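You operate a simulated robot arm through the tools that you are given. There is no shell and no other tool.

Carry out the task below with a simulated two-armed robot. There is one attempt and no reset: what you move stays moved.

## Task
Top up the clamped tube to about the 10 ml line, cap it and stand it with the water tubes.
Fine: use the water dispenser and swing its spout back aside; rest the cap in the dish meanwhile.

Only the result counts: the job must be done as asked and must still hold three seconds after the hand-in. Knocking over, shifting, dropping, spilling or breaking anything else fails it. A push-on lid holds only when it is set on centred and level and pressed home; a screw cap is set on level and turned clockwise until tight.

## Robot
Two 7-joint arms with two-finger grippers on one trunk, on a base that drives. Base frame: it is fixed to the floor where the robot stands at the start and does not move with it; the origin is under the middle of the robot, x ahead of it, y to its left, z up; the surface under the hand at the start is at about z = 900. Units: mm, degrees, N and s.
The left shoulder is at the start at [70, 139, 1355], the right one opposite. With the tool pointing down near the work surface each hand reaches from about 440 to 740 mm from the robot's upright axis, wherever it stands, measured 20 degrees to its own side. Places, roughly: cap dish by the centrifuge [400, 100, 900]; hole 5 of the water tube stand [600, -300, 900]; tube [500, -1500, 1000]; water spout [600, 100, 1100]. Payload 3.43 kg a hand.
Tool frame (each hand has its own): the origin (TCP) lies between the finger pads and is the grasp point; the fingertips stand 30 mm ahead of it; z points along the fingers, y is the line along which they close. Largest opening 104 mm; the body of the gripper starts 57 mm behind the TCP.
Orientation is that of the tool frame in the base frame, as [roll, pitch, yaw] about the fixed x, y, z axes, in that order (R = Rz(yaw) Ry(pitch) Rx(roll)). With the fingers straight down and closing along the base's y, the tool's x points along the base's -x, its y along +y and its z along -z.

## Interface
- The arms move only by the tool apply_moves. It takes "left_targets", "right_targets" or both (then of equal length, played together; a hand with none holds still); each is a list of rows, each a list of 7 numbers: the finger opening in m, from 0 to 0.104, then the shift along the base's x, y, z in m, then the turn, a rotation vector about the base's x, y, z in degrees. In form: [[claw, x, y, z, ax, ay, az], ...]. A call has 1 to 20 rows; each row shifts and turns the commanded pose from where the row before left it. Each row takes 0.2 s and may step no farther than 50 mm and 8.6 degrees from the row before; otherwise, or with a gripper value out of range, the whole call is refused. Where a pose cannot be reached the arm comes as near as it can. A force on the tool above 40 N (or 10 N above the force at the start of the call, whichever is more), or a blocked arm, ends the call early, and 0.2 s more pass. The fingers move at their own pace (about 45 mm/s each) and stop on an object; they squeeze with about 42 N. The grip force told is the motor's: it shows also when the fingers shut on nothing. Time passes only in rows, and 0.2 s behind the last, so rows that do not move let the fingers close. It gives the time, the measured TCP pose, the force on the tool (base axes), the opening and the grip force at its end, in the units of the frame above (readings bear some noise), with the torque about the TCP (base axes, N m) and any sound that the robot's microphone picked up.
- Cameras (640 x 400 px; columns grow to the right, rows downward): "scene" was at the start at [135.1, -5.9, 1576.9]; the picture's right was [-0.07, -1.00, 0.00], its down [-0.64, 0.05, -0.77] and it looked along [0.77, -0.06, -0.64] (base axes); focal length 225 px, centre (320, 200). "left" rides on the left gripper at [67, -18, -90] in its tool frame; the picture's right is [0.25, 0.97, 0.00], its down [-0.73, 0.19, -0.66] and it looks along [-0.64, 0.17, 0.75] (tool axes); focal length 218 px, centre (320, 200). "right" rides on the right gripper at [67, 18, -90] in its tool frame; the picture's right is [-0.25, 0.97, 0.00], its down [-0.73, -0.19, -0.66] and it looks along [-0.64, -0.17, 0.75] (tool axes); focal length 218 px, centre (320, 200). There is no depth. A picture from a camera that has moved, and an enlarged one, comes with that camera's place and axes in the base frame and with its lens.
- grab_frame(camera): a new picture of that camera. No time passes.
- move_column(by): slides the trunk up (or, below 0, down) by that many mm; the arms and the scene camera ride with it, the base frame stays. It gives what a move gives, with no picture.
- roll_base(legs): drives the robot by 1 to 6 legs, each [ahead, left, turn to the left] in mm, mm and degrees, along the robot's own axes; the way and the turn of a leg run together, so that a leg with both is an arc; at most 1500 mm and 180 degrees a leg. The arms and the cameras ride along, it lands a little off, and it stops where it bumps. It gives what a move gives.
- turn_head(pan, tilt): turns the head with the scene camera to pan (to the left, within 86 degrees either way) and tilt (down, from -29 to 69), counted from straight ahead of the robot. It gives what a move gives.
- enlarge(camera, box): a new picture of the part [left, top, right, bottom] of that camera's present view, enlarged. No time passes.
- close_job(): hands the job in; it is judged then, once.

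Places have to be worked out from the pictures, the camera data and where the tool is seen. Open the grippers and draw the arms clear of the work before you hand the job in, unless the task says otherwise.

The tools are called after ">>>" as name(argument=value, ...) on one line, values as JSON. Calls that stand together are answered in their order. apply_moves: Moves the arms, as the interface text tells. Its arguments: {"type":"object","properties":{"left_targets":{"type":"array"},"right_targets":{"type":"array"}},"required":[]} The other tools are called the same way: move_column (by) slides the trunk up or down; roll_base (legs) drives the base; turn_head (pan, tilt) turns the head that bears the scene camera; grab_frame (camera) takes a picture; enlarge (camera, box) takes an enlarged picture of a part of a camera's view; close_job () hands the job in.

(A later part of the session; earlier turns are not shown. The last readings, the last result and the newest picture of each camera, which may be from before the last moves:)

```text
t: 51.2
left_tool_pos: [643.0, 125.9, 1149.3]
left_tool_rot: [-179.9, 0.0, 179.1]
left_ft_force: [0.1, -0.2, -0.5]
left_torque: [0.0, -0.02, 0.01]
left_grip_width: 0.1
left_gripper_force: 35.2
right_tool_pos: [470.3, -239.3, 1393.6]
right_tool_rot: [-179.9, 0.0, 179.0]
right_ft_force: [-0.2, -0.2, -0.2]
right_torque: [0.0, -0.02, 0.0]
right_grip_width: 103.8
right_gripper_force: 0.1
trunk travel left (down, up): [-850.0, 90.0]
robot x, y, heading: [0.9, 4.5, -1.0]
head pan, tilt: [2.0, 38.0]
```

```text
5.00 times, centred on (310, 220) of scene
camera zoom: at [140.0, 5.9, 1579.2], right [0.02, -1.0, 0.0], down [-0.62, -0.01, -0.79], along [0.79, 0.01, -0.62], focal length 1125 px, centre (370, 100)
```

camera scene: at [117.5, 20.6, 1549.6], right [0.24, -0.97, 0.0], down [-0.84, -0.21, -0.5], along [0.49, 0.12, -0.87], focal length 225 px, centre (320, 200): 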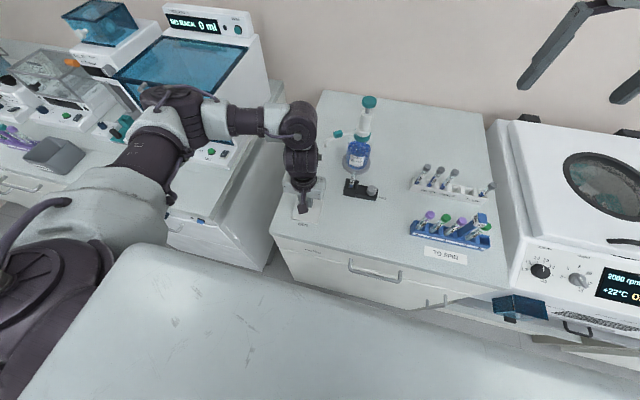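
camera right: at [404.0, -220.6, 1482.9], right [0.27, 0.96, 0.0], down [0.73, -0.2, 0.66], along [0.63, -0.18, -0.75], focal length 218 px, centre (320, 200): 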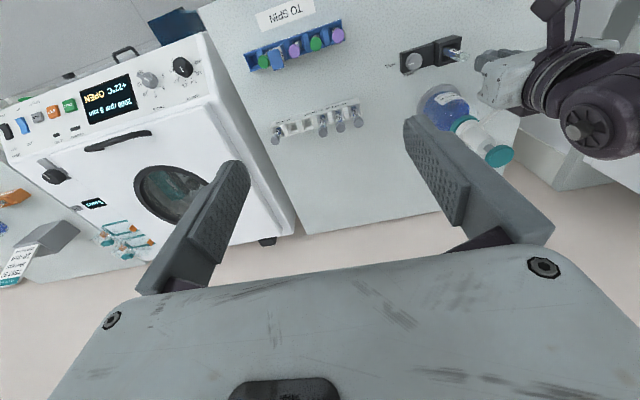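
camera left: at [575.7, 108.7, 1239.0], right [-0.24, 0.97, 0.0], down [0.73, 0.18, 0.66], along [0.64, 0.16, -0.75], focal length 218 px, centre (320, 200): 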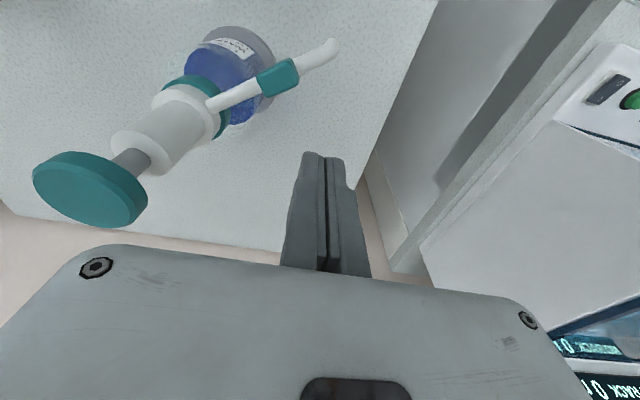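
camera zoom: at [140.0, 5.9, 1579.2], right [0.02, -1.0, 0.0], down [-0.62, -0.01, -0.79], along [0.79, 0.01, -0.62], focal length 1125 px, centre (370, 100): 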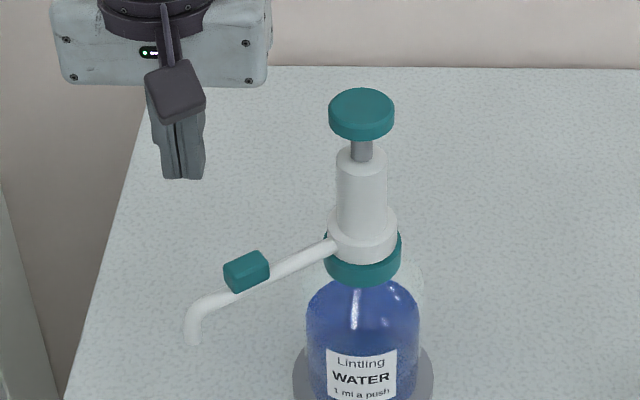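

The handle is confirmed at [616, 90, 1076], 43 mm ahead of the closed fingers along the push direction. I lower the fingertips to arm height (TCP z≈1080).

>>> apply_moves(left_targets=[[0.0, 0, 0, -0.025, 0, 0, 0], [0.0, 0, 0, -0.025, 0, 0, 0], [0.0, 0, 0, -0.019, 0, 0, 0], [0.0, 0, 0, 0, 0, 0, 0]])

>>> grab_frame(camera="left")

>>> enlarge(camera="scene", box=[260, 180, 360, 260])

```text
t: 52.2
left_tool_pos: [642.0, 127.3, 1081.1]
left_tool_rot: [179.9, 0.1, 179.1]
left_ft_force: [-0.3, -0.2, 0.4]
left_torque: [0.0, 0.02, 0.0]
left_grip_width: 0.0
left_gripper_force: 34.8
right_tool_pos: [468.4, -239.3, 1394.6]
right_tool_rot: [-179.9, 0.1, 179.0]
right_ft_force: [-0.4, 0.6, 0.6]
right_torque: [-0.04, 0.0, 0.0]
right_grip_width: 104.0
right_gripper_force: 0.1
trunk travel left (down, up): [-850.0, 90.0]
robot x, y, heading: [-0.3, 7.6, -1.0]
head pan, tilt: [2.0, 38.0]
```

```text
taken
camera left: at [575.5, 109.6, 1171.3], right [-0.24, 0.97, 0.0], down [0.73, 0.18, 0.66], along [0.64, 0.16, -0.75], focal length 218 px, centre (320, 200)
```

left: 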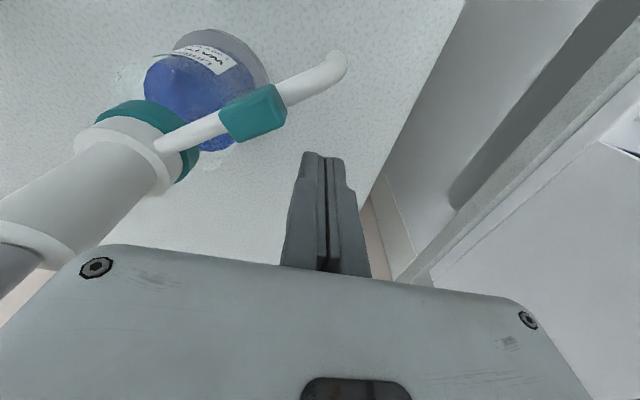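

```text
5.00 times, centred on (310, 220) of scene
camera zoom: at [138.6, 6.0, 1579.4], right [0.02, -1.0, 0.0], down [-0.62, -0.01, -0.79], along [0.79, 0.01, -0.62], focal length 1125 px, centre (370, 100)
```

zoom: 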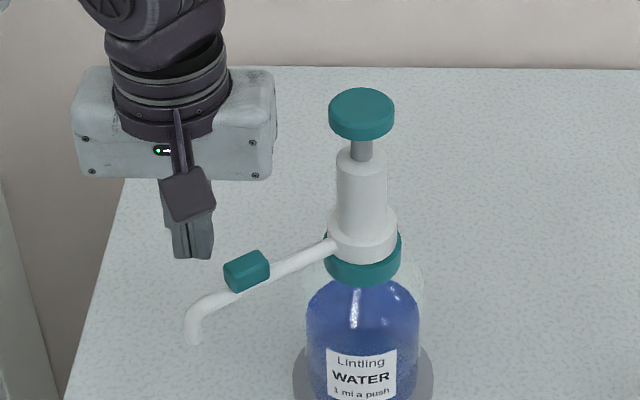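

I sweep the closed fingers along a 100 mm arc around the dispenser axis in ~10 mm steps, first half only, then check.

>>> apply_moves(left_targets=[[0.0, -0.0044, -0.0084, 0, 0, 0, 0], [0.0, -0.0099, -0.0032, 0, 0, 0, 0], [0.0, -0.0096, -0.0043, 0, 0, 0, 0], [0.0, -0.0091, -0.0052, 0, 0, 0, 0], [0.0, -0.0084, -0.0062, 0, 0, 0, 0], [0.0, -0.0078, -0.007, 0, 0, 0, 0], [0.0, -0.007, -0.0078, 0, 0, 0, 0], [0.0, 0, 0, 0, 0, 0, 0]])

>>> grab_frame(camera="left")

>>> enlarge(camera="scene", box=[260, 180, 360, 260])

```text
t: 54.0
left_tool_pos: [584.6, 83.6, 1082.2]
left_tool_rot: [-179.9, 0.2, 179.1]
left_ft_force: [-0.8, 0.0, 0.3]
left_torque: [-0.01, -0.03, -0.03]
left_grip_width: 0.0
left_gripper_force: 35.0
right_tool_pos: [469.5, -238.6, 1395.3]
right_tool_rot: [179.9, 0.1, 179.0]
right_ft_force: [0.8, -0.8, -0.5]
right_torque: [0.01, 0.03, 0.02]
right_grip_width: 104.1
right_gripper_force: 0.1
trunk travel left (down, up): [-850.0, 90.0]
robot x, y, heading: [5.5, 4.8, -0.7]
head pan, tilt: [2.0, 38.0]
```

```text
taken
camera left: at [517.8, 66.6, 1171.7], right [-0.24, 0.97, 0.0], down [0.73, 0.18, 0.66], along [0.64, 0.16, -0.75], focal length 218 px, centre (320, 200)
```

left: 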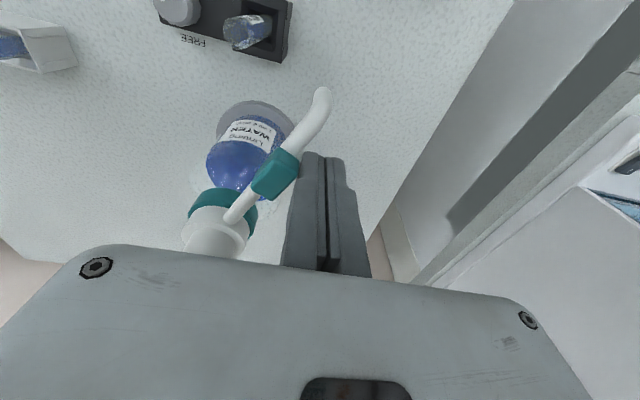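

```text
5.00 times, centred on (310, 220) of scene
camera zoom: at [139.0, 6.0, 1579.3], right [0.02, -1.0, 0.0], down [-0.62, -0.01, -0.79], along [0.79, 0.01, -0.62], focal length 1125 px, centre (370, 100)
```

zoom: 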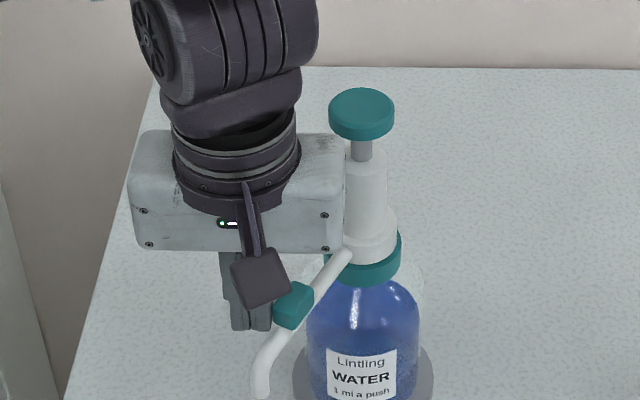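

The spout follows the push nicely with little force. I continue the arc toward the tube and check again before the last few degrees.

>>> apply_moves(left_targets=[[0.0, -0.0062, -0.0084, 0, 0, 0, 0], [0.0, -0.0052, -0.0091, 0, 0, 0, 0], [0.0, -0.0043, -0.0096, 0, 0, 0, 0], [0.0, 0, 0, 0, 0, 0, 0]])

>>> grab_frame(camera="left")

>>> enlarge(camera="scene", box=[270, 200, 370, 290])

```text
t: 55.0
left_tool_pos: [568.7, 57.6, 1082.2]
left_tool_rot: [-180.0, 0.0, 179.0]
left_ft_force: [0.0, 0.8, 0.1]
left_torque: [0.0, -0.01, -0.02]
left_grip_width: 0.0
left_gripper_force: 34.9
right_tool_pos: [469.5, -239.2, 1395.0]
right_tool_rot: [-180.0, 0.1, 178.9]
right_ft_force: [0.6, 0.3, -0.4]
right_torque: [-0.02, 0.0, -0.01]
right_grip_width: 104.1
right_gripper_force: 0.1
trunk travel left (down, up): [-850.0, 90.0]
robot x, y, heading: [-0.5, 0.7, -1.0]
head pan, tilt: [2.0, 38.0]
```

```text
taken
camera left: at [501.8, 40.0, 1172.3], right [-0.24, 0.97, 0.0], down [0.73, 0.18, 0.66], along [0.64, 0.16, -0.75], focal length 218 px, centre (320, 200)
```

left: 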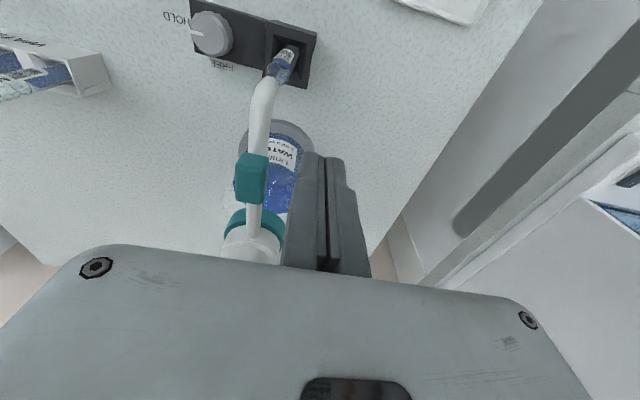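

```text
4.44 times, centred on (320, 245) of scene
camera zoom: at [139.0, 6.1, 1579.3], right [0.02, -1.0, 0.0], down [-0.62, -0.01, -0.79], along [0.79, 0.01, -0.62], focal length 1000 px, centre (320, 0)
```

zoom: 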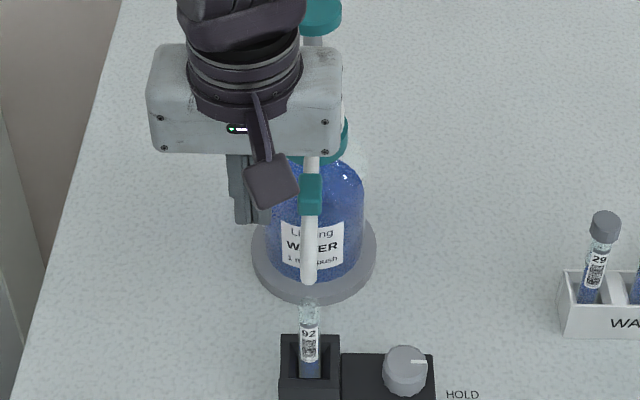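

The spout has moved ahead of the fingers (perhaps a detent) and points at the tube. I check the alignment of tip and tube closely.

>>> enlarge(camera="left", box=[220, 20, 340, 120])

>>> enlarge(camera="scene", box=[300, 235, 340, 290])

>>> enlarge(camera="right", box=[420, 20, 540, 120])

```text
4.00 times, centred on (280, 70) of left
camera zoom: at [501.8, 40.0, 1172.3], right [-0.24, 0.97, 0.0], down [0.73, 0.18, 0.66], along [0.64, 0.16, -0.75], focal length 873 px, centre (480, 720)
```

zoom: 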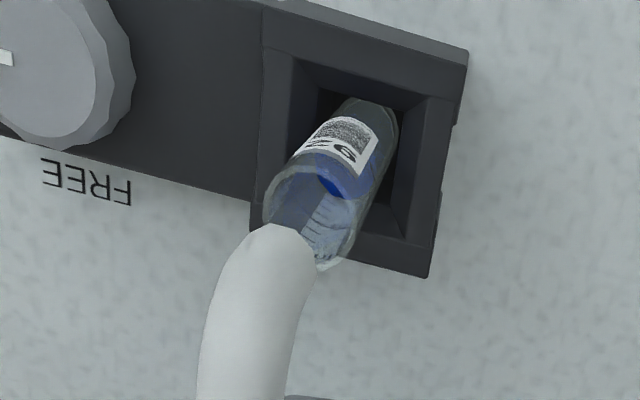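

```text
7.27 times, centred on (320, 262) of scene
camera zoom: at [139.0, 6.1, 1579.3], right [0.02, -1.0, 0.0], down [-0.62, -0.01, -0.79], along [0.79, 0.01, -0.62], focal length 1636 px, centre (320, -254)
```

zoom: 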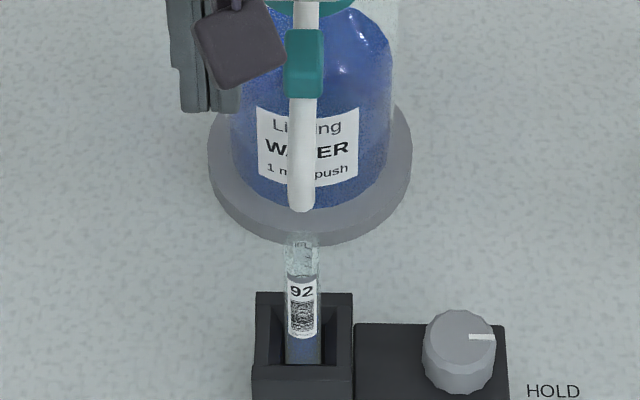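

```text
4.00 times, centred on (480, 70) of right
camera zoom: at [403.1, -220.3, 1483.2], right [0.27, 0.96, 0.0], down [0.73, -0.2, 0.66], along [0.63, -0.18, -0.75], focal length 873 px, centre (-320, 720)
```

zoom: 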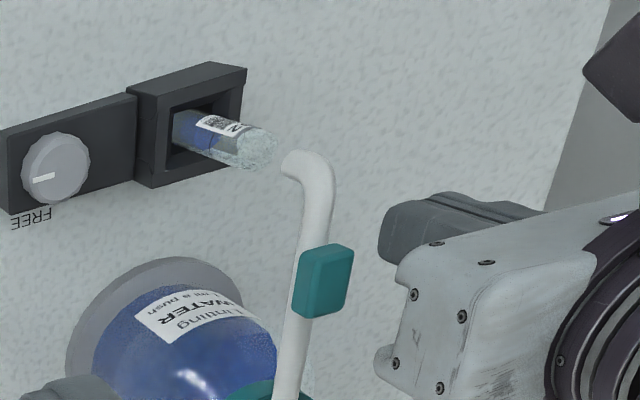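

The tip is over the tube opening within about 2 mm in all three views. I raise the left hand straight up and move it over the pump knob near [661, 21], fingers closed.

>>> apply_moves(left_targets=[[0.0, 0, 0.005, 0.04, 0, 0, 0], [0.0, 0, 0, 0.05, 0, 0, 0], [0.0, 0, 0, 0.05, 0, 0, 0], [0.0, 0.03, -0.014, 0, 0, 0, 0], [0.0, 0.03, -0.014, 0, 0, 0, 0], [0.0, 0.033, -0.014, 0, 0, 0, 0], [0.0, 0, 0, 0, 0, 0, 0]])

>>> grab_frame(camera="left")

>>> enlarge(camera="scene", box=[260, 160, 380, 260])

```text
t: 56.6
left_tool_pos: [640.1, 31.6, 1223.0]
left_tool_rot: [-179.9, 0.1, 179.1]
left_ft_force: [-0.6, 0.5, -0.2]
left_torque: [0.0, -0.04, 0.02]
left_grip_width: 0.0
left_gripper_force: 35.0
left hand out of reach, approached as far as the arm can: row 6
right_tool_pos: [470.2, -236.6, 1394.1]
right_tool_rot: [-179.9, 0.1, 179.1]
right_ft_force: [-0.6, 0.7, 0.8]
right_torque: [0.0, 0.0, 0.0]
right_grip_width: 104.1
right_gripper_force: 0.0
trunk travel left (down, up): [-850.0, 90.0]
robot x, y, heading: [2.6, 3.0, -1.1]
head pan, tilt: [2.0, 38.0]
```

```text
taken
camera left: at [572.0, 15.7, 1312.6], right [-0.24, 0.97, 0.0], down [0.73, 0.18, 0.66], along [0.64, 0.15, -0.75], focal length 218 px, centre (320, 200)
```

left: 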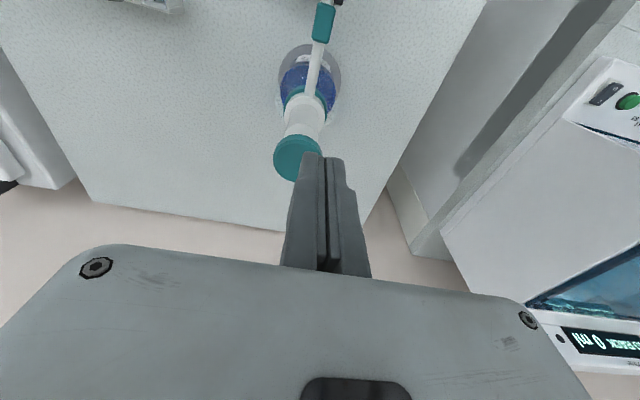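

```text
4.00 times, centred on (320, 210) of scene
camera zoom: at [138.0, 9.0, 1579.5], right [0.02, -1.0, 0.0], down [-0.62, -0.01, -0.79], along [0.79, 0.01, -0.62], focal length 900 px, centre (320, 160)
```

zoom: 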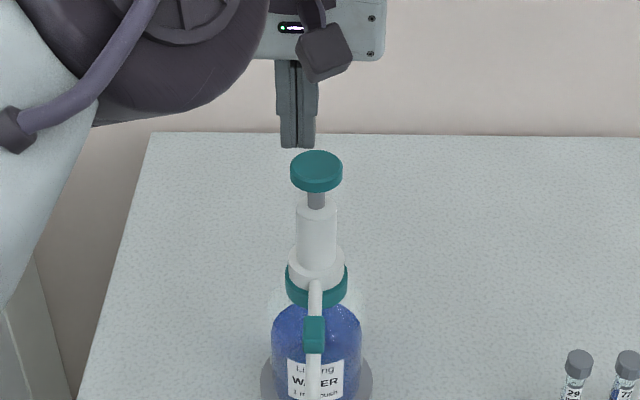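

The arm is at its reach limit at this height; I raise the trunk by 80 mm so the hand can come down onto the knob from a better posture.

>>> move_column(by=80)

>>> apply_moves(left_targets=[[0.0, 0, 0, -0.045, 0, 0, 0], [0.0, 0, 0, -0.035, 0, 0, 0], [0.0, 0.01, -0.005, 0, 0, 0, 0], [0.0, 0.011, -0.005, 0, 0, 0, 0], [0.0, 0, 0, 0, 0, 0, 0]])

>>> grab_frame(camera="left")

```text
t: 57.7
left_tool_pos: [640.8, 29.9, 1302.7]
left_tool_rot: [179.9, 0.0, 179.1]
left_ft_force: [0.0, 0.3, 1.1]
left_torque: [-0.02, -0.05, 0.02]
left_grip_width: 0.1
left_gripper_force: 34.3
right_tool_pos: [469.3, -238.9, 1473.9]
right_tool_rot: [179.9, 0.0, 179.1]
right_ft_force: [0.5, -0.8, -0.1]
right_torque: [0.01, 0.01, -0.01]
right_grip_width: 103.9
right_gripper_force: 0.1
trunk travel left (down, up): [-930.0, 10.0]
robot x, y, heading: [3.0, 6.4, -0.9]
head pan, tilt: [2.0, 38.0]
```

```text
t: 58.9
left_tool_pos: [653.4, 17.8, 1221.1]
left_tool_rot: [-180.0, 0.0, 179.1]
left_ft_force: [0.0, 0.1, 0.0]
left_torque: [-0.02, -0.04, -0.01]
left_grip_width: 0.0
left_gripper_force: 35.2
left hand out of reach, approached as far as the arm can: row 4
right_tool_pos: [471.2, -238.2, 1474.3]
right_tool_rot: [-180.0, -0.1, 179.2]
right_ft_force: [0.0, -0.3, -0.8]
right_torque: [-0.04, 0.04, 0.02]
right_grip_width: 104.1
right_gripper_force: 0.0
trunk travel left (down, up): [-930.0, 10.0]
robot x, y, heading: [1.8, 3.3, -1.1]
head pan, tilt: [2.0, 38.0]
```

```text
taken
camera left: at [586.1, 0.3, 1310.1], right [-0.24, 0.97, 0.0], down [0.73, 0.18, 0.66], along [0.64, 0.16, -0.75], focal length 218 px, centre (320, 200)
```

left: 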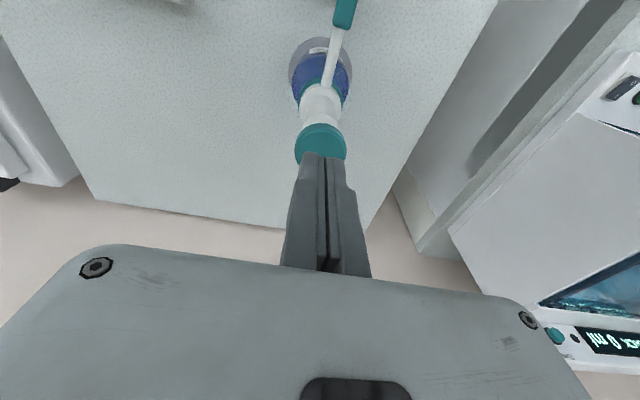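

The knob centre is about 4–5 mm ahead of the fingertip axis at [658, 18]. I descend near the knob and correct on the way.

>>> apply_moves(left_targets=[[0.0, 0.001, 0, -0.012, 0, 0, 0], [0.0, 0.003, 0.001, -0.01, 0, 0, 0], [0.0, 0, 0, 0, 0, 0, 0]])

>>> enlarge(camera="left", box=[250, 80, 390, 200])

>>> enlarge(camera="scene", box=[270, 190, 370, 270])

```text
t: 59.7
left_tool_pos: [656.4, 16.7, 1199.0]
left_tool_rot: [179.9, 0.0, 179.1]
left_ft_force: [-0.6, 0.4, -0.3]
left_torque: [-0.02, -0.03, -0.02]
left_grip_width: 0.0
left_gripper_force: 34.9
right_tool_pos: [469.1, -238.3, 1474.6]
right_tool_rot: [180.0, 0.0, 179.0]
right_ft_force: [0.2, 0.1, -0.6]
right_torque: [-0.01, -0.06, -0.01]
right_grip_width: 104.1
right_gripper_force: 0.0
trunk travel left (down, up): [-930.0, 10.0]
robot x, y, heading: [5.3, 5.9, -1.1]
head pan, tilt: [2.0, 38.0]
```

```text
3.33 times, centred on (320, 140) of left
camera zoom: at [589.0, 0.0, 1288.8], right [-0.24, 0.97, 0.0], down [0.73, 0.18, 0.66], along [0.64, 0.16, -0.75], focal length 728 px, centre (320, 400)
```

zoom: 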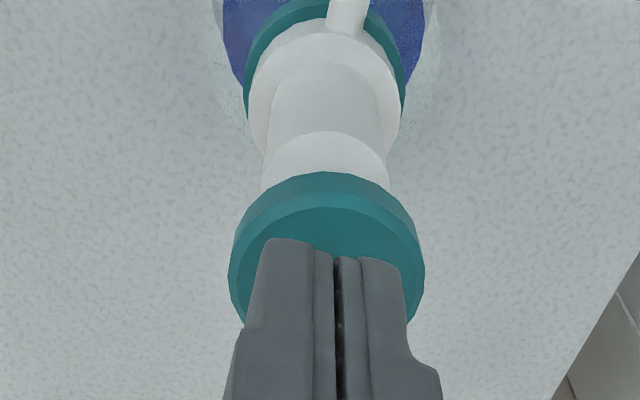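

```text
5.00 times, centred on (320, 230) of scene
camera zoom: at [139.1, 6.3, 1659.3], right [0.02, -1.0, 0.0], down [-0.62, -0.01, -0.79], along [0.79, 0.01, -0.62], focal length 1125 px, centre (320, 50)
```

zoom: 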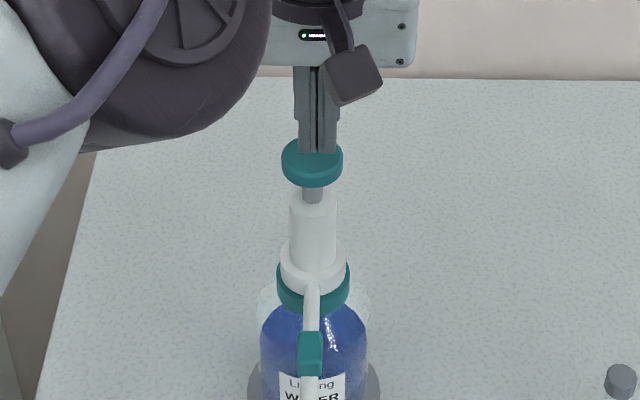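

The tips are over the knob, ~3 mm to the right of its centre. I shift and press the first few millimetres to feel the force.

>>> apply_moves(left_targets=[[0.0, 0.001, 0.003, -0.003, 0, 0, 0], [0.0, 0, 0, -0.004, 0, 0, 0], [0.0, 0, 0, -0.003, 0, 0, 0], [0.0, 0, 0, 0, 0, 0, 0]])

>>> enlarge(camera="scene", box=[270, 190, 370, 270])

```text
t: 60.7
left_tool_pos: [656.7, 19.6, 1190.3]
left_tool_rot: [-180.0, 0.1, 179.1]
left_ft_force: [0.4, -0.5, 0.8]
left_torque: [0.01, 0.0, 0.0]
left_grip_width: 0.0
left_gripper_force: 34.7
right_tool_pos: [469.5, -239.9, 1473.9]
right_tool_rot: [-180.0, 0.0, 178.9]
right_ft_force: [0.6, 0.4, 0.0]
right_torque: [-0.01, 0.02, 0.01]
right_grip_width: 104.0
right_gripper_force: 0.1
trunk travel left (down, up): [-930.0, 10.0]
robot x, y, heading: [3.5, 3.8, -1.1]
head pan, tilt: [2.0, 38.0]
```

```text
5.00 times, centred on (320, 230) of scene
camera zoom: at [139.0, 5.8, 1659.3], right [0.02, -1.0, 0.0], down [-0.62, -0.01, -0.79], along [0.79, 0.01, -0.62], focal length 1125 px, centre (320, 50)
```

zoom: 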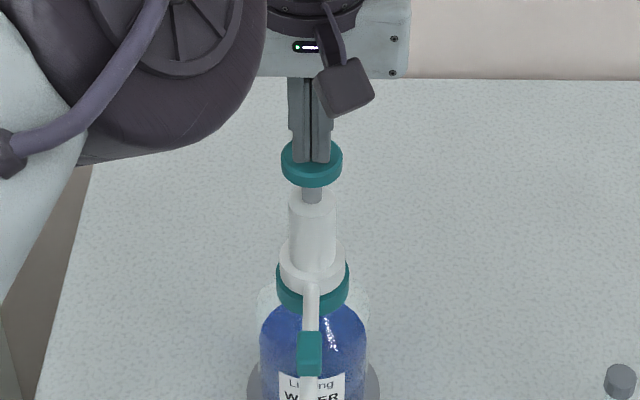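

>>> apply_moves(left_targets=[[0.0, 0, 0, -0.003, 0, 0, 0], [0.0, 0, 0, -0.003, 0, 0, 0], [0.0, 0, 0, 0, 0, 0, 0]])

>>> enlarge(camera="scene", box=[270, 190, 370, 270])

```text
t: 61.5
left_tool_pos: [656.8, 20.1, 1184.0]
left_tool_rot: [180.0, 0.0, 179.2]
left_ft_force: [-0.1, 0.7, 1.1]
left_torque: [0.0, 0.04, 0.03]
left_grip_width: 5.9
left_gripper_force: 34.6
right_tool_pos: [470.3, -238.4, 1474.3]
right_tool_rot: [179.9, 0.1, 179.0]
right_ft_force: [-0.1, -0.2, -0.5]
right_torque: [0.02, 0.04, 0.02]
right_grip_width: 104.2
right_gripper_force: 0.1
trunk travel left (down, up): [-930.0, 10.0]
robot x, y, heading: [0.7, 4.1, -1.1]
head pan, tilt: [2.0, 38.0]
```

```text
5.00 times, centred on (320, 230) of scene
camera zoom: at [138.8, 6.0, 1659.4], right [0.02, -1.0, 0.0], down [-0.62, -0.01, -0.79], along [0.79, 0.01, -0.62], focal length 1125 px, centre (320, 50)
```

zoom: 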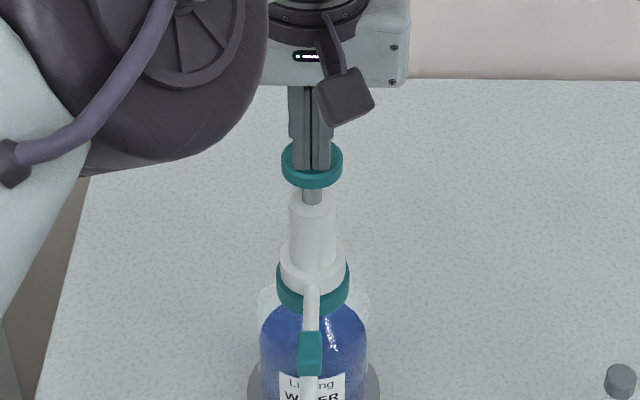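

>>> apply_moves(left_targets=[[0.0, 0, 0, -0.003, 0, 0, 0], [0.0, 0, 0, -0.003, 0, 0, 0], [0.0, 0, 0, 0, 0, 0, 0]])

>>> enlarge(camera="scene", box=[270, 190, 370, 270])

>>> enlarge(camera="left", box=[250, 80, 390, 200])

```text
t: 62.3
left_tool_pos: [656.6, 19.8, 1176.4]
left_tool_rot: [-180.0, 0.1, 179.0]
left_ft_force: [0.1, -0.3, 3.1]
left_torque: [-0.03, -0.02, -0.03]
left_grip_width: 6.1
left_gripper_force: 34.6
right_tool_pos: [470.7, -238.9, 1474.2]
right_tool_rot: [-180.0, 0.0, 179.0]
right_ft_force: [-0.5, 0.3, -0.3]
right_torque: [-0.02, 0.02, -0.02]
right_grip_width: 103.7
right_gripper_force: 0.1
trunk travel left (down, up): [-930.0, 10.0]
robot x, y, heading: [0.6, 6.3, -1.0]
head pan, tilt: [2.0, 38.0]
```

```text
5.00 times, centred on (320, 230) of scene
camera zoom: at [138.5, 5.8, 1659.4], right [0.02, -1.0, 0.0], down [-0.62, -0.01, -0.79], along [0.79, 0.01, -0.62], focal length 1125 px, centre (320, 50)
```

zoom: 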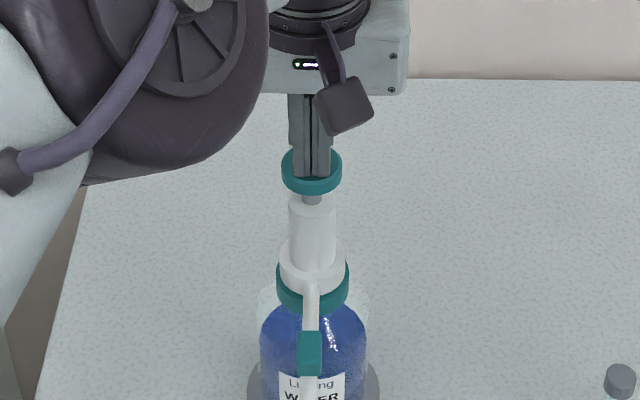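

```text
3.33 times, centred on (320, 140) of left
camera zoom: at [589.8, 3.3, 1267.5], right [-0.24, 0.97, 0.0], down [0.73, 0.18, 0.66], along [0.64, 0.16, -0.75], focal length 728 px, centre (320, 400)
```

zoom: 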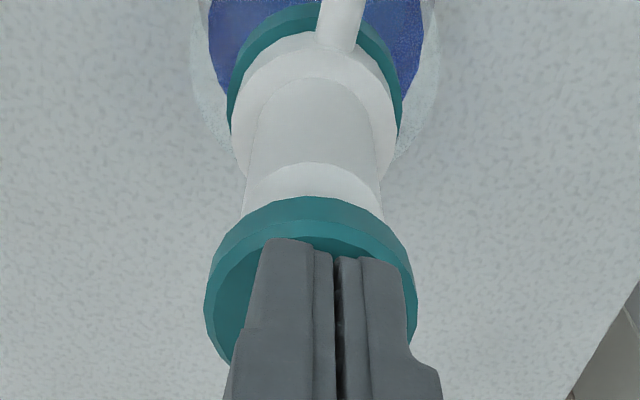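

The knob goes down with the fingers at only ~3 N. I keep pressing toward the end of the stroke.

>>> apply_moves(left_targets=[[0.0, 0, 0, -0.003, 0, 0, 0], [0.0, 0, 0, -0.003, 0, 0, 0], [0.0, 0, 0, -0.003, 0, 0, 0], [0.0, 0, 0, 0, 0, 0, 0]])

>>> enlarge(camera="scene", box=[270, 190, 370, 270])

```text
t: 63.3
left_tool_pos: [657.4, 20.0, 1168.3]
left_tool_rot: [-180.0, 0.1, 179.1]
left_ft_force: [0.3, -0.3, 5.5]
left_torque: [-0.02, 0.01, 0.0]
left_grip_width: 5.8
left_gripper_force: 34.7
right_tool_pos: [469.6, -238.6, 1474.6]
right_tool_rot: [-180.0, 0.0, 178.9]
right_ft_force: [0.7, 0.9, 0.1]
right_torque: [0.01, -0.02, 0.03]
right_grip_width: 104.1
right_gripper_force: 0.1
trunk travel left (down, up): [-930.0, 10.0]
robot x, y, heading: [2.4, 0.7, -1.2]
head pan, tilt: [2.0, 38.0]
heard: click
```

```text
5.00 times, centred on (320, 230) of scene
camera zoom: at [138.3, 5.7, 1659.4], right [0.02, -1.0, 0.0], down [-0.62, -0.01, -0.79], along [0.79, 0.01, -0.62], focal length 1125 px, centre (320, 50)
```

zoom: 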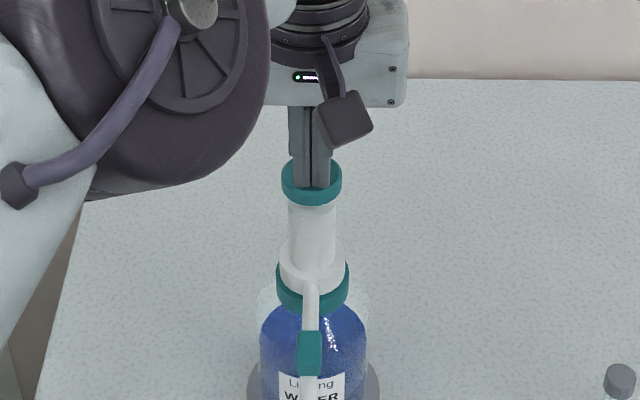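

A click was heard at TCP z≈1168: one dose. I let the knob rise fully and check the tube.

>>> apply_moves(left_targets=[[0.0, 0, 0, 0.008, 0, 0, 0], [0.0, 0, 0, 0.01, 0, 0, 0], [0.0, 0, 0, 0.009, 0, 0, 0], [0.0, 0, 0, 0, 0, 0, 0]])

>>> enlarge(camera="scene", box=[270, 190, 370, 310])

>>> enlarge(camera="scene", box=[300, 260, 340, 310])

>>> enlarge(camera="right", box=[430, 30, 520, 110])

```text
t: 64.3
left_tool_pos: [657.3, 20.3, 1194.0]
left_tool_rot: [-180.0, 0.2, 179.1]
left_ft_force: [-0.3, 0.0, 0.3]
left_torque: [0.02, 0.02, -0.05]
left_grip_width: 0.0
left_gripper_force: 34.8
right_tool_pos: [469.0, -238.8, 1473.7]
right_tool_rot: [179.9, 0.0, 179.0]
right_ft_force: [0.5, 0.0, -0.2]
right_torque: [0.01, -0.03, 0.04]
right_grip_width: 104.0
right_gripper_force: 0.0
trunk travel left (down, up): [-930.0, 10.0]
robot x, y, heading: [5.4, 8.0, -1.2]
head pan, tilt: [2.0, 38.0]
```

```text
3.33 times, centred on (320, 250) of scene
camera zoom: at [138.9, 6.0, 1659.3], right [0.02, -1.0, 0.0], down [-0.62, -0.01, -0.79], along [0.79, 0.01, -0.62], focal length 750 px, centre (320, 33)
```

zoom: 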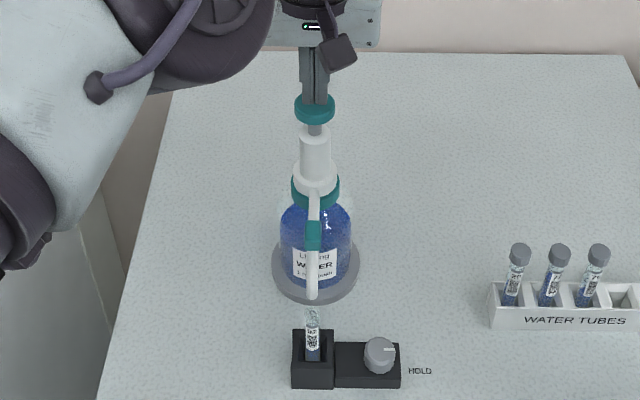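

```text
8.00 times, centred on (320, 285) of scene
camera zoom: at [138.9, 6.0, 1659.3], right [0.02, -1.0, 0.0], down [-0.62, -0.01, -0.79], along [0.79, 0.01, -0.62], focal length 1799 px, centre (320, -480)
```

zoom: 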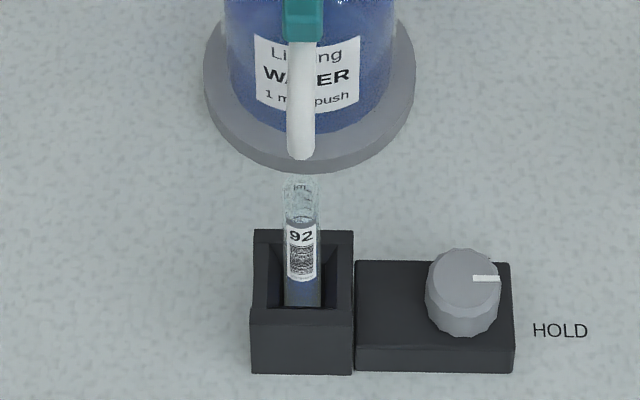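

```text
5.00 times, centred on (475, 70) of right
camera zoom: at [403.1, -220.4, 1563.2], right [0.27, 0.96, 0.0], down [0.73, -0.2, 0.66], along [0.63, -0.18, -0.75], focal length 1091 px, centre (-455, 850)
```

zoom: 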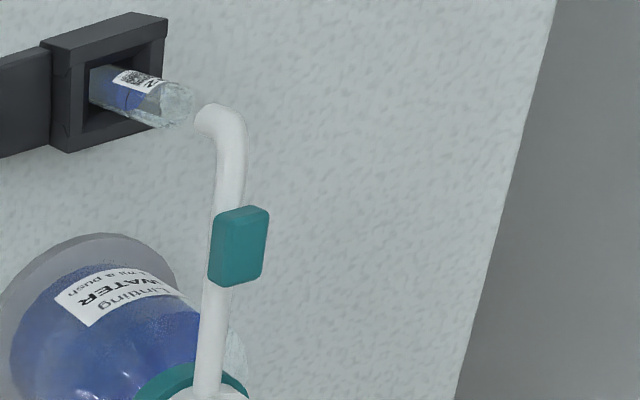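

No spill is visible. I do the second push the same way (down to z≈1167, back up to 1194).

>>> apply_moves(left_targets=[[0.0, 0, 0, -0.008, 0, 0, 0], [0.0, 0, 0, -0.007, 0, 0, 0], [0.0, 0, 0, -0.006, 0, 0, 0], [0.0, 0, 0, -0.004, 0, 0, 0], [0.0, 0, 0, -0.0015, 0, 0, 0], [0.0, 0, 0, 0, 0, 0, 0]])

>>> apply_moves(left_targets=[[0.0, 0, 0, 0.0085, 0, 0, 0], [0.0, 0, 0, 0.01, 0, 0, 0], [0.0, 0, 0, 0.008, 0, 0, 0], [0.0, 0, 0, 0, 0, 0, 0]])

>>> enlarge(camera="scene", box=[270, 190, 370, 310])

>>> enlarge(camera="right", box=[430, 30, 480, 70])

```text
t: 65.7
left_tool_pos: [656.0, 18.3, 1169.4]
left_tool_rot: [180.0, 0.2, 179.2]
left_ft_force: [0.9, -0.4, 4.9]
left_torque: [-0.05, 0.01, 0.0]
left_grip_width: 0.0
left_gripper_force: 34.5
right_tool_pos: [469.0, -240.2, 1474.8]
right_tool_rot: [-179.9, 0.0, 179.0]
right_ft_force: [-0.5, -0.9, -0.1]
right_torque: [0.04, 0.0, 0.01]
right_grip_width: 103.9
right_gripper_force: 0.1
trunk travel left (down, up): [-930.0, 10.0]
robot x, y, heading: [1.2, 5.3, -1.1]
head pan, tilt: [2.0, 38.0]
heard: click
```

```text
t: 66.7
left_tool_pos: [657.1, 20.8, 1194.9]
left_tool_rot: [-180.0, -0.1, 179.0]
left_ft_force: [-0.1, 0.3, 0.0]
left_torque: [0.02, -0.01, -0.05]
left_grip_width: 0.0
left_gripper_force: 34.7
right_tool_pos: [469.6, -239.1, 1473.9]
right_tool_rot: [-179.9, 0.0, 179.0]
right_ft_force: [0.1, 1.0, 0.1]
right_torque: [0.0, -0.01, -0.02]
right_grip_width: 104.0
right_gripper_force: 0.0
trunk travel left (down, up): [-930.0, 10.0]
robot x, y, heading: [2.0, 4.2, -1.1]
head pan, tilt: [2.0, 38.0]
```

```text
3.33 times, centred on (320, 250) of scene
camera zoom: at [138.9, 5.8, 1659.3], right [0.02, -1.0, 0.0], down [-0.62, -0.01, -0.79], along [0.79, 0.01, -0.62], focal length 750 px, centre (320, 33)
```

zoom: 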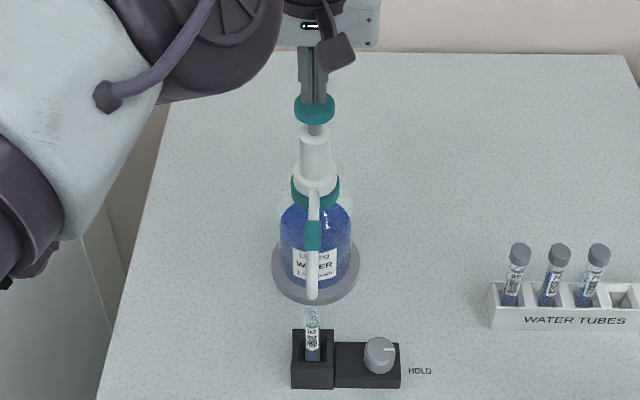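

```text
10.00 times, centred on (455, 50) of right
camera zoom: at [403.1, -220.6, 1563.2], right [0.27, 0.96, 0.0], down [0.73, -0.2, 0.66], along [0.63, -0.18, -0.75], focal length 2183 px, centre (-1030, 1700)
```

zoom: 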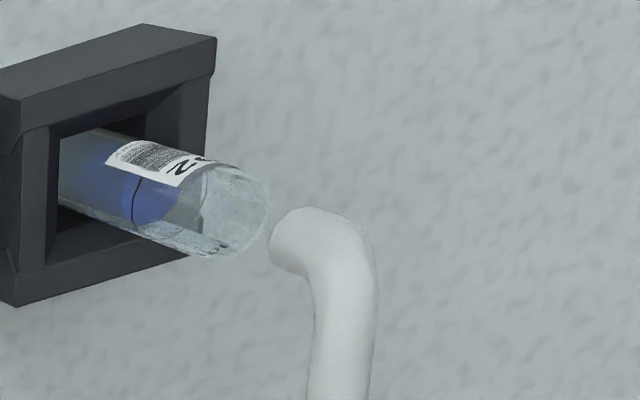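

Second click heard; the level has risen and is still below the ring. I do the third push.

>>> apply_moves(left_targets=[[0.0, 0, 0, -0.008, 0, 0, 0], [0.0, 0, 0, -0.007, 0, 0, 0], [0.0, 0, 0, -0.006, 0, 0, 0], [0.0, 0, 0, -0.004, 0, 0, 0], [0.0, 0, 0, -0.0015, 0, 0, 0], [0.0, 0, 0, 0, 0, 0, 0]])

>>> apply_moves(left_targets=[[0.0, 0, 0, 0.0085, 0, 0, 0], [0.0, 0, 0, 0.01, 0, 0, 0], [0.0, 0, 0, 0.008, 0, 0, 0], [0.0, 0, 0, 0, 0, 0, 0]])

>>> enlarge(camera="right", box=[430, 30, 480, 70])

>>> enlarge(camera="right", box=[435, 40, 457, 58])

```text
t: 68.1
left_tool_pos: [656.3, 21.3, 1168.5]
left_tool_rot: [-180.0, 0.1, 179.0]
left_ft_force: [1.0, 0.0, 4.8]
left_torque: [0.03, 0.0, 0.03]
left_grip_width: 6.2
left_gripper_force: 34.5
right_tool_pos: [469.0, -239.6, 1475.1]
right_tool_rot: [-180.0, 0.0, 178.9]
right_ft_force: [0.7, 0.1, -0.4]
right_torque: [0.01, 0.02, 0.0]
right_grip_width: 104.3
right_gripper_force: 0.1
trunk travel left (down, up): [-930.0, 10.0]
robot x, y, heading: [5.7, 7.7, -0.9]
head pan, tilt: [2.0, 38.0]
heard: click
```

```text
t: 69.1
left_tool_pos: [656.7, 20.8, 1194.5]
left_tool_rot: [180.0, 0.1, 179.1]
left_ft_force: [-0.5, -0.1, 0.2]
left_torque: [-0.01, 0.01, -0.02]
left_grip_width: 0.1
left_gripper_force: 34.6
right_tool_pos: [469.3, -238.3, 1475.2]
right_tool_rot: [-180.0, 0.1, 179.0]
right_ft_force: [0.3, -1.0, 0.3]
right_torque: [-0.01, -0.02, 0.04]
right_grip_width: 103.9
right_gripper_force: 0.2
trunk travel left (down, up): [-930.0, 10.0]
robot x, y, heading: [3.9, 6.1, -1.1]
head pan, tilt: [2.0, 38.0]
```

```text
10.00 times, centred on (455, 50) of right
camera zoom: at [402.9, -220.5, 1563.2], right [0.27, 0.96, 0.0], down [0.73, -0.2, 0.66], along [0.63, -0.18, -0.75], focal length 2183 px, centre (-1030, 1700)
```

zoom: 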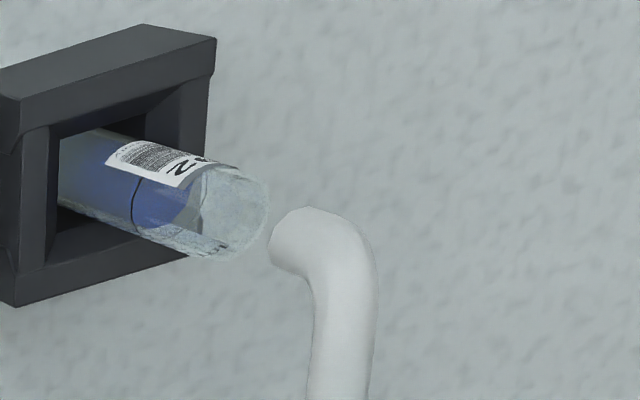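

```text
16.00 times, centred on (446, 49) of right
camera zoom: at [402.9, -220.5, 1563.2], right [0.27, 0.96, 0.0], down [0.73, -0.2, 0.66], along [0.63, -0.18, -0.75], focal length 3492 px, centre (-1696, 2616)
```

zoom: 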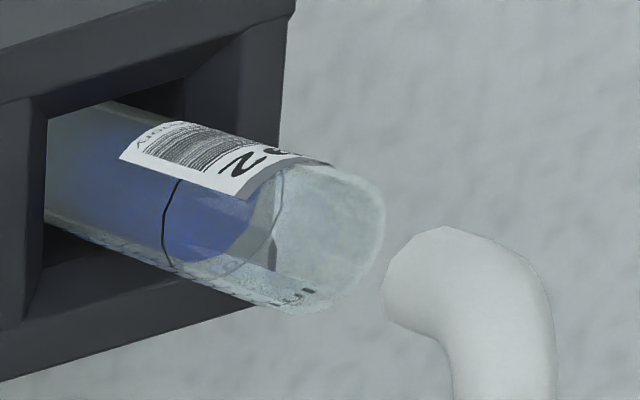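

Third click; the surface looks close to the ring. To verify from the side, I bring the left hand around to the left-front of the tube, clear of the spout.

>>> apply_moves(left_targets=[[0.0, 0, 0, 0.02, 0, 0, 0], [0.0, -0.005, 0.045, 0, 0, 0, 0], [0.0, -0.01, 0.045, 0, 0, 0, 0], [0.0, -0.02, 0.045, 0, 0, 0, 0], [0.0, -0.04, 0, -0.02, 0, 0, 0], [0.0, -0.04, 0, -0.03, 0, 0, 0], [0.0, -0.03, -0.005, -0.035, 0, 0, 0], [0.0, -0.02, -0.01, -0.035, 0, 0, 0], [0.0, -0.02, -0.01, -0.035, 0, 0, 0], [0.0, 0, 0, 0, 0, 0, 0]])

>>> grab_frame(camera="left")

```text
t: 71.3
left_tool_pos: [472.7, 131.1, 1060.0]
left_tool_rot: [179.9, 0.1, 179.1]
left_ft_force: [-0.2, -0.1, 0.2]
left_torque: [-0.01, 0.0, -0.02]
left_grip_width: 0.1
left_gripper_force: 34.6
right_tool_pos: [470.3, -238.7, 1475.6]
right_tool_rot: [180.0, 0.0, 179.1]
right_ft_force: [0.5, 0.8, 0.2]
right_torque: [-0.03, 0.03, -0.01]
right_grip_width: 104.0
right_gripper_force: 0.0
trunk travel left (down, up): [-930.0, 10.0]
robot x, y, heading: [3.0, 2.7, -0.7]
head pan, tilt: [2.0, 38.0]
```

```text
taken
camera left: at [406.2, 115.3, 1150.5], right [-0.24, 0.97, 0.0], down [0.73, 0.18, 0.66], along [0.64, 0.16, -0.75], focal length 218 px, centre (320, 200)
```

left: 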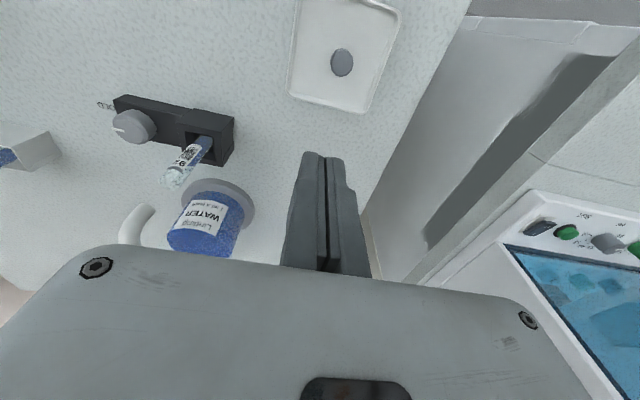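

>>> apply_moves(left_targets=[[0.0, 0, 0, -0.025, 0, 0, 0], [0.0, 0, 0, -0.02, 0, 0, 0], [0.0, 0, 0, 0, 0, 0, 0]])

>>> grab_frame(camera="left")

>>> enlarge(camera="left", box=[120, 150, 230, 250])

```text
t: 72.1
left_tool_pos: [472.0, 130.9, 1016.4]
left_tool_rot: [179.9, 0.1, 179.2]
left_ft_force: [-0.1, 0.2, -0.5]
left_torque: [-0.02, 0.02, 0.0]
left_grip_width: 0.0
left_gripper_force: 34.5
right_tool_pos: [469.5, -240.3, 1473.1]
right_tool_rot: [-180.0, 0.0, 179.0]
right_ft_force: [-0.1, 0.1, 0.3]
right_torque: [0.01, 0.0, -0.02]
right_grip_width: 104.0
right_gripper_force: 0.0
trunk travel left (down, up): [-930.0, 10.0]
robot x, y, heading: [-0.1, 4.5, -1.0]
head pan, tilt: [2.0, 38.0]
```

```text
taken
camera left: at [405.2, 115.0, 1105.4], right [-0.24, 0.97, 0.0], down [0.73, 0.18, 0.66], along [0.64, 0.16, -0.75], focal length 218 px, centre (320, 200)
```

left: 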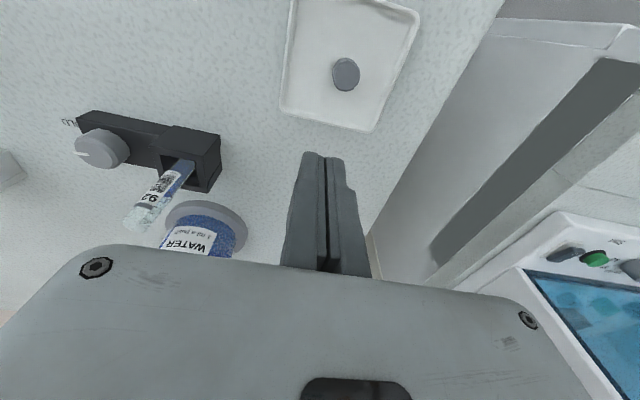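

```text
4.00 times, centred on (175, 200) of left
camera zoom: at [405.2, 115.0, 1105.4], right [-0.24, 0.97, 0.0], down [0.73, 0.18, 0.66], along [0.64, 0.16, -0.75], focal length 873 px, centre (900, 200)
```

zoom: 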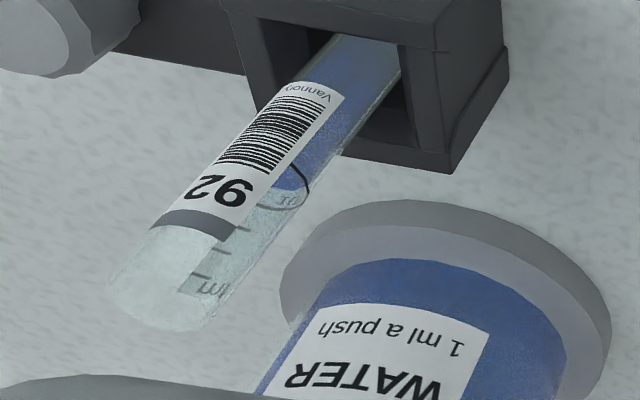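

>>> enlarge(camera="left", box=[170, 178, 206, 208])

```text
13.33 times, centred on (188, 193) of left
camera zoom: at [405.2, 115.0, 1105.4], right [-0.24, 0.97, 0.0], down [0.73, 0.18, 0.66], along [0.64, 0.16, -0.75], focal length 2910 px, centre (2080, 293)
```

zoom: 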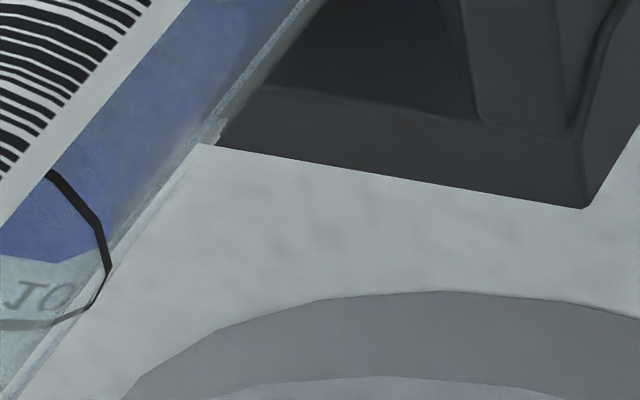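

>>> enlarge(camera="left", box=[160, 172, 206, 226])

```text
7.41 times, centred on (183, 199) of left
camera zoom: at [405.2, 115.0, 1105.4], right [-0.24, 0.97, 0.0], down [0.73, 0.18, 0.66], along [0.64, 0.16, -0.75], focal length 1617 px, centre (1335, 207)
```

zoom: 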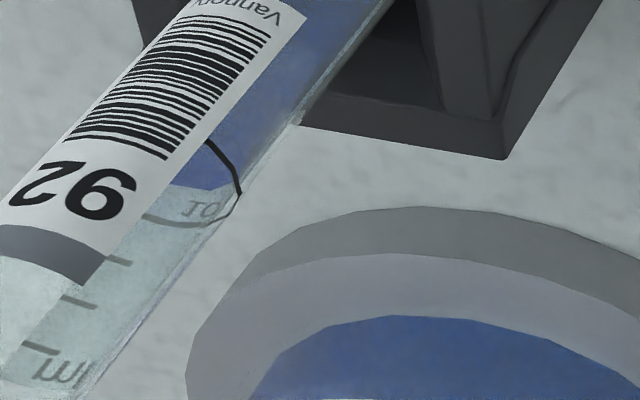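

The ring/ticks show the surface somewhat below the 10 line, but this steep view is ambiguous. I tilt the left hand so its camera looks flatter at the tube for an exact reading.

>>> apply_moves(left_targets=[[0.0, 0.02, 0.01, 0, 0, 0, 0], [0.0, 0.01, 0.005, 0, 0, 0, 0], [0.0, 0, 0, 0, 0, -7.5, 0], [0.0, 0, 0, 0, 0, -7.5, 0], [0.0, 0, 0, 0, 0, -7.5, 0], [0.0, 0, 0, 0, 0, 0, 0]])

>>> grab_frame(camera="left")

```text
t: 73.5
left_tool_pos: [502.0, 146.3, 1014.6]
left_tool_rot: [179.6, 22.5, 179.0]
left_ft_force: [0.3, -0.2, 0.0]
left_torque: [-0.01, 0.01, 0.0]
left_grip_width: 0.2
left_gripper_force: 35.1
right_tool_pos: [471.0, -239.7, 1474.3]
right_tool_rot: [-180.0, 0.0, 179.0]
right_ft_force: [0.7, -0.9, 0.8]
right_torque: [-0.03, -0.02, -0.01]
right_grip_width: 103.9
right_gripper_force: 0.0
trunk travel left (down, up): [-930.0, 10.0]
robot x, y, heading: [-2.4, 5.6, -1.1]
head pan, tilt: [2.0, 38.0]
```

```text
taken
camera left: at [405.8, 129.0, 1072.3], right [-0.22, 0.97, -0.09], down [0.42, 0.18, 0.89], along [0.88, 0.16, -0.45], focal length 218 px, centre (320, 200)
```

left: 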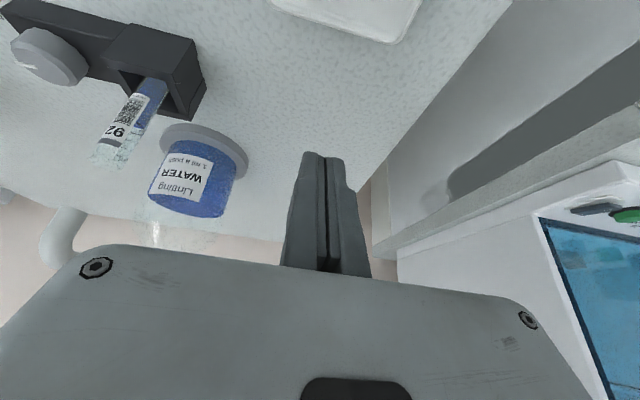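

>>> apply_moves(left_targets=[[0.0, 0, 0, -0.025, 0, 0, 0], [0.0, 0, 0, -0.025, 0, 0, 0], [0.0, 0, 0, 0, 0, 0, 0]])

>>> grab_frame(camera="left")

>>> enlarge(camera="left", box=[60, 90, 180, 250])

```text
t: 74.3
left_tool_pos: [501.6, 146.3, 965.2]
left_tool_rot: [179.6, 22.5, 179.0]
left_ft_force: [0.2, 0.4, 0.5]
left_torque: [0.01, -0.01, -0.01]
left_grip_width: 0.1
left_gripper_force: 34.3
right_tool_pos: [470.4, -238.7, 1474.5]
right_tool_rot: [-180.0, 0.0, 179.0]
right_ft_force: [0.1, -0.4, 0.2]
right_torque: [0.0, 0.03, 0.03]
right_grip_width: 104.0
right_gripper_force: 0.2
trunk travel left (down, up): [-930.0, 10.0]
robot x, y, heading: [2.5, 6.5, -1.0]
head pan, tilt: [2.0, 38.0]
```

```text
taken
camera left: at [405.7, 129.4, 1022.5], right [-0.22, 0.97, -0.09], down [0.42, 0.18, 0.89], along [0.88, 0.16, -0.45], focal length 218 px, centre (320, 200)
```

left: 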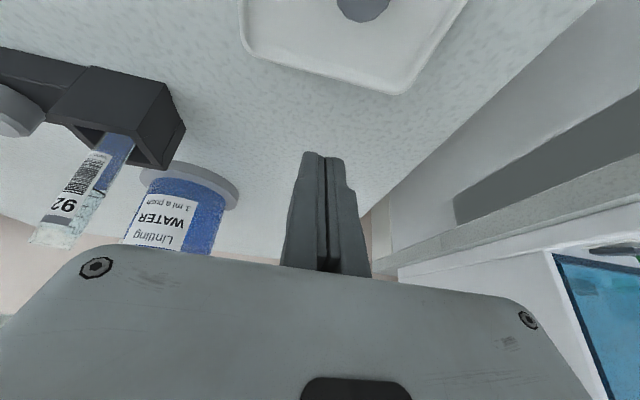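

```text
2.50 times, centred on (120, 170) of left
camera zoom: at [405.7, 129.4, 1022.5], right [-0.22, 0.97, -0.09], down [0.42, 0.18, 0.89], along [0.88, 0.16, -0.45], focal length 546 px, centre (820, 275)
```

zoom: 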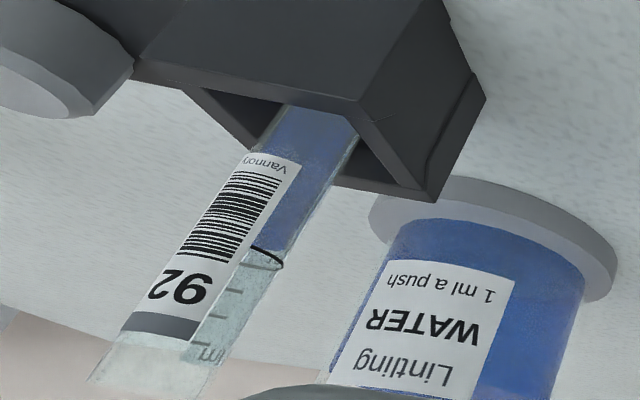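

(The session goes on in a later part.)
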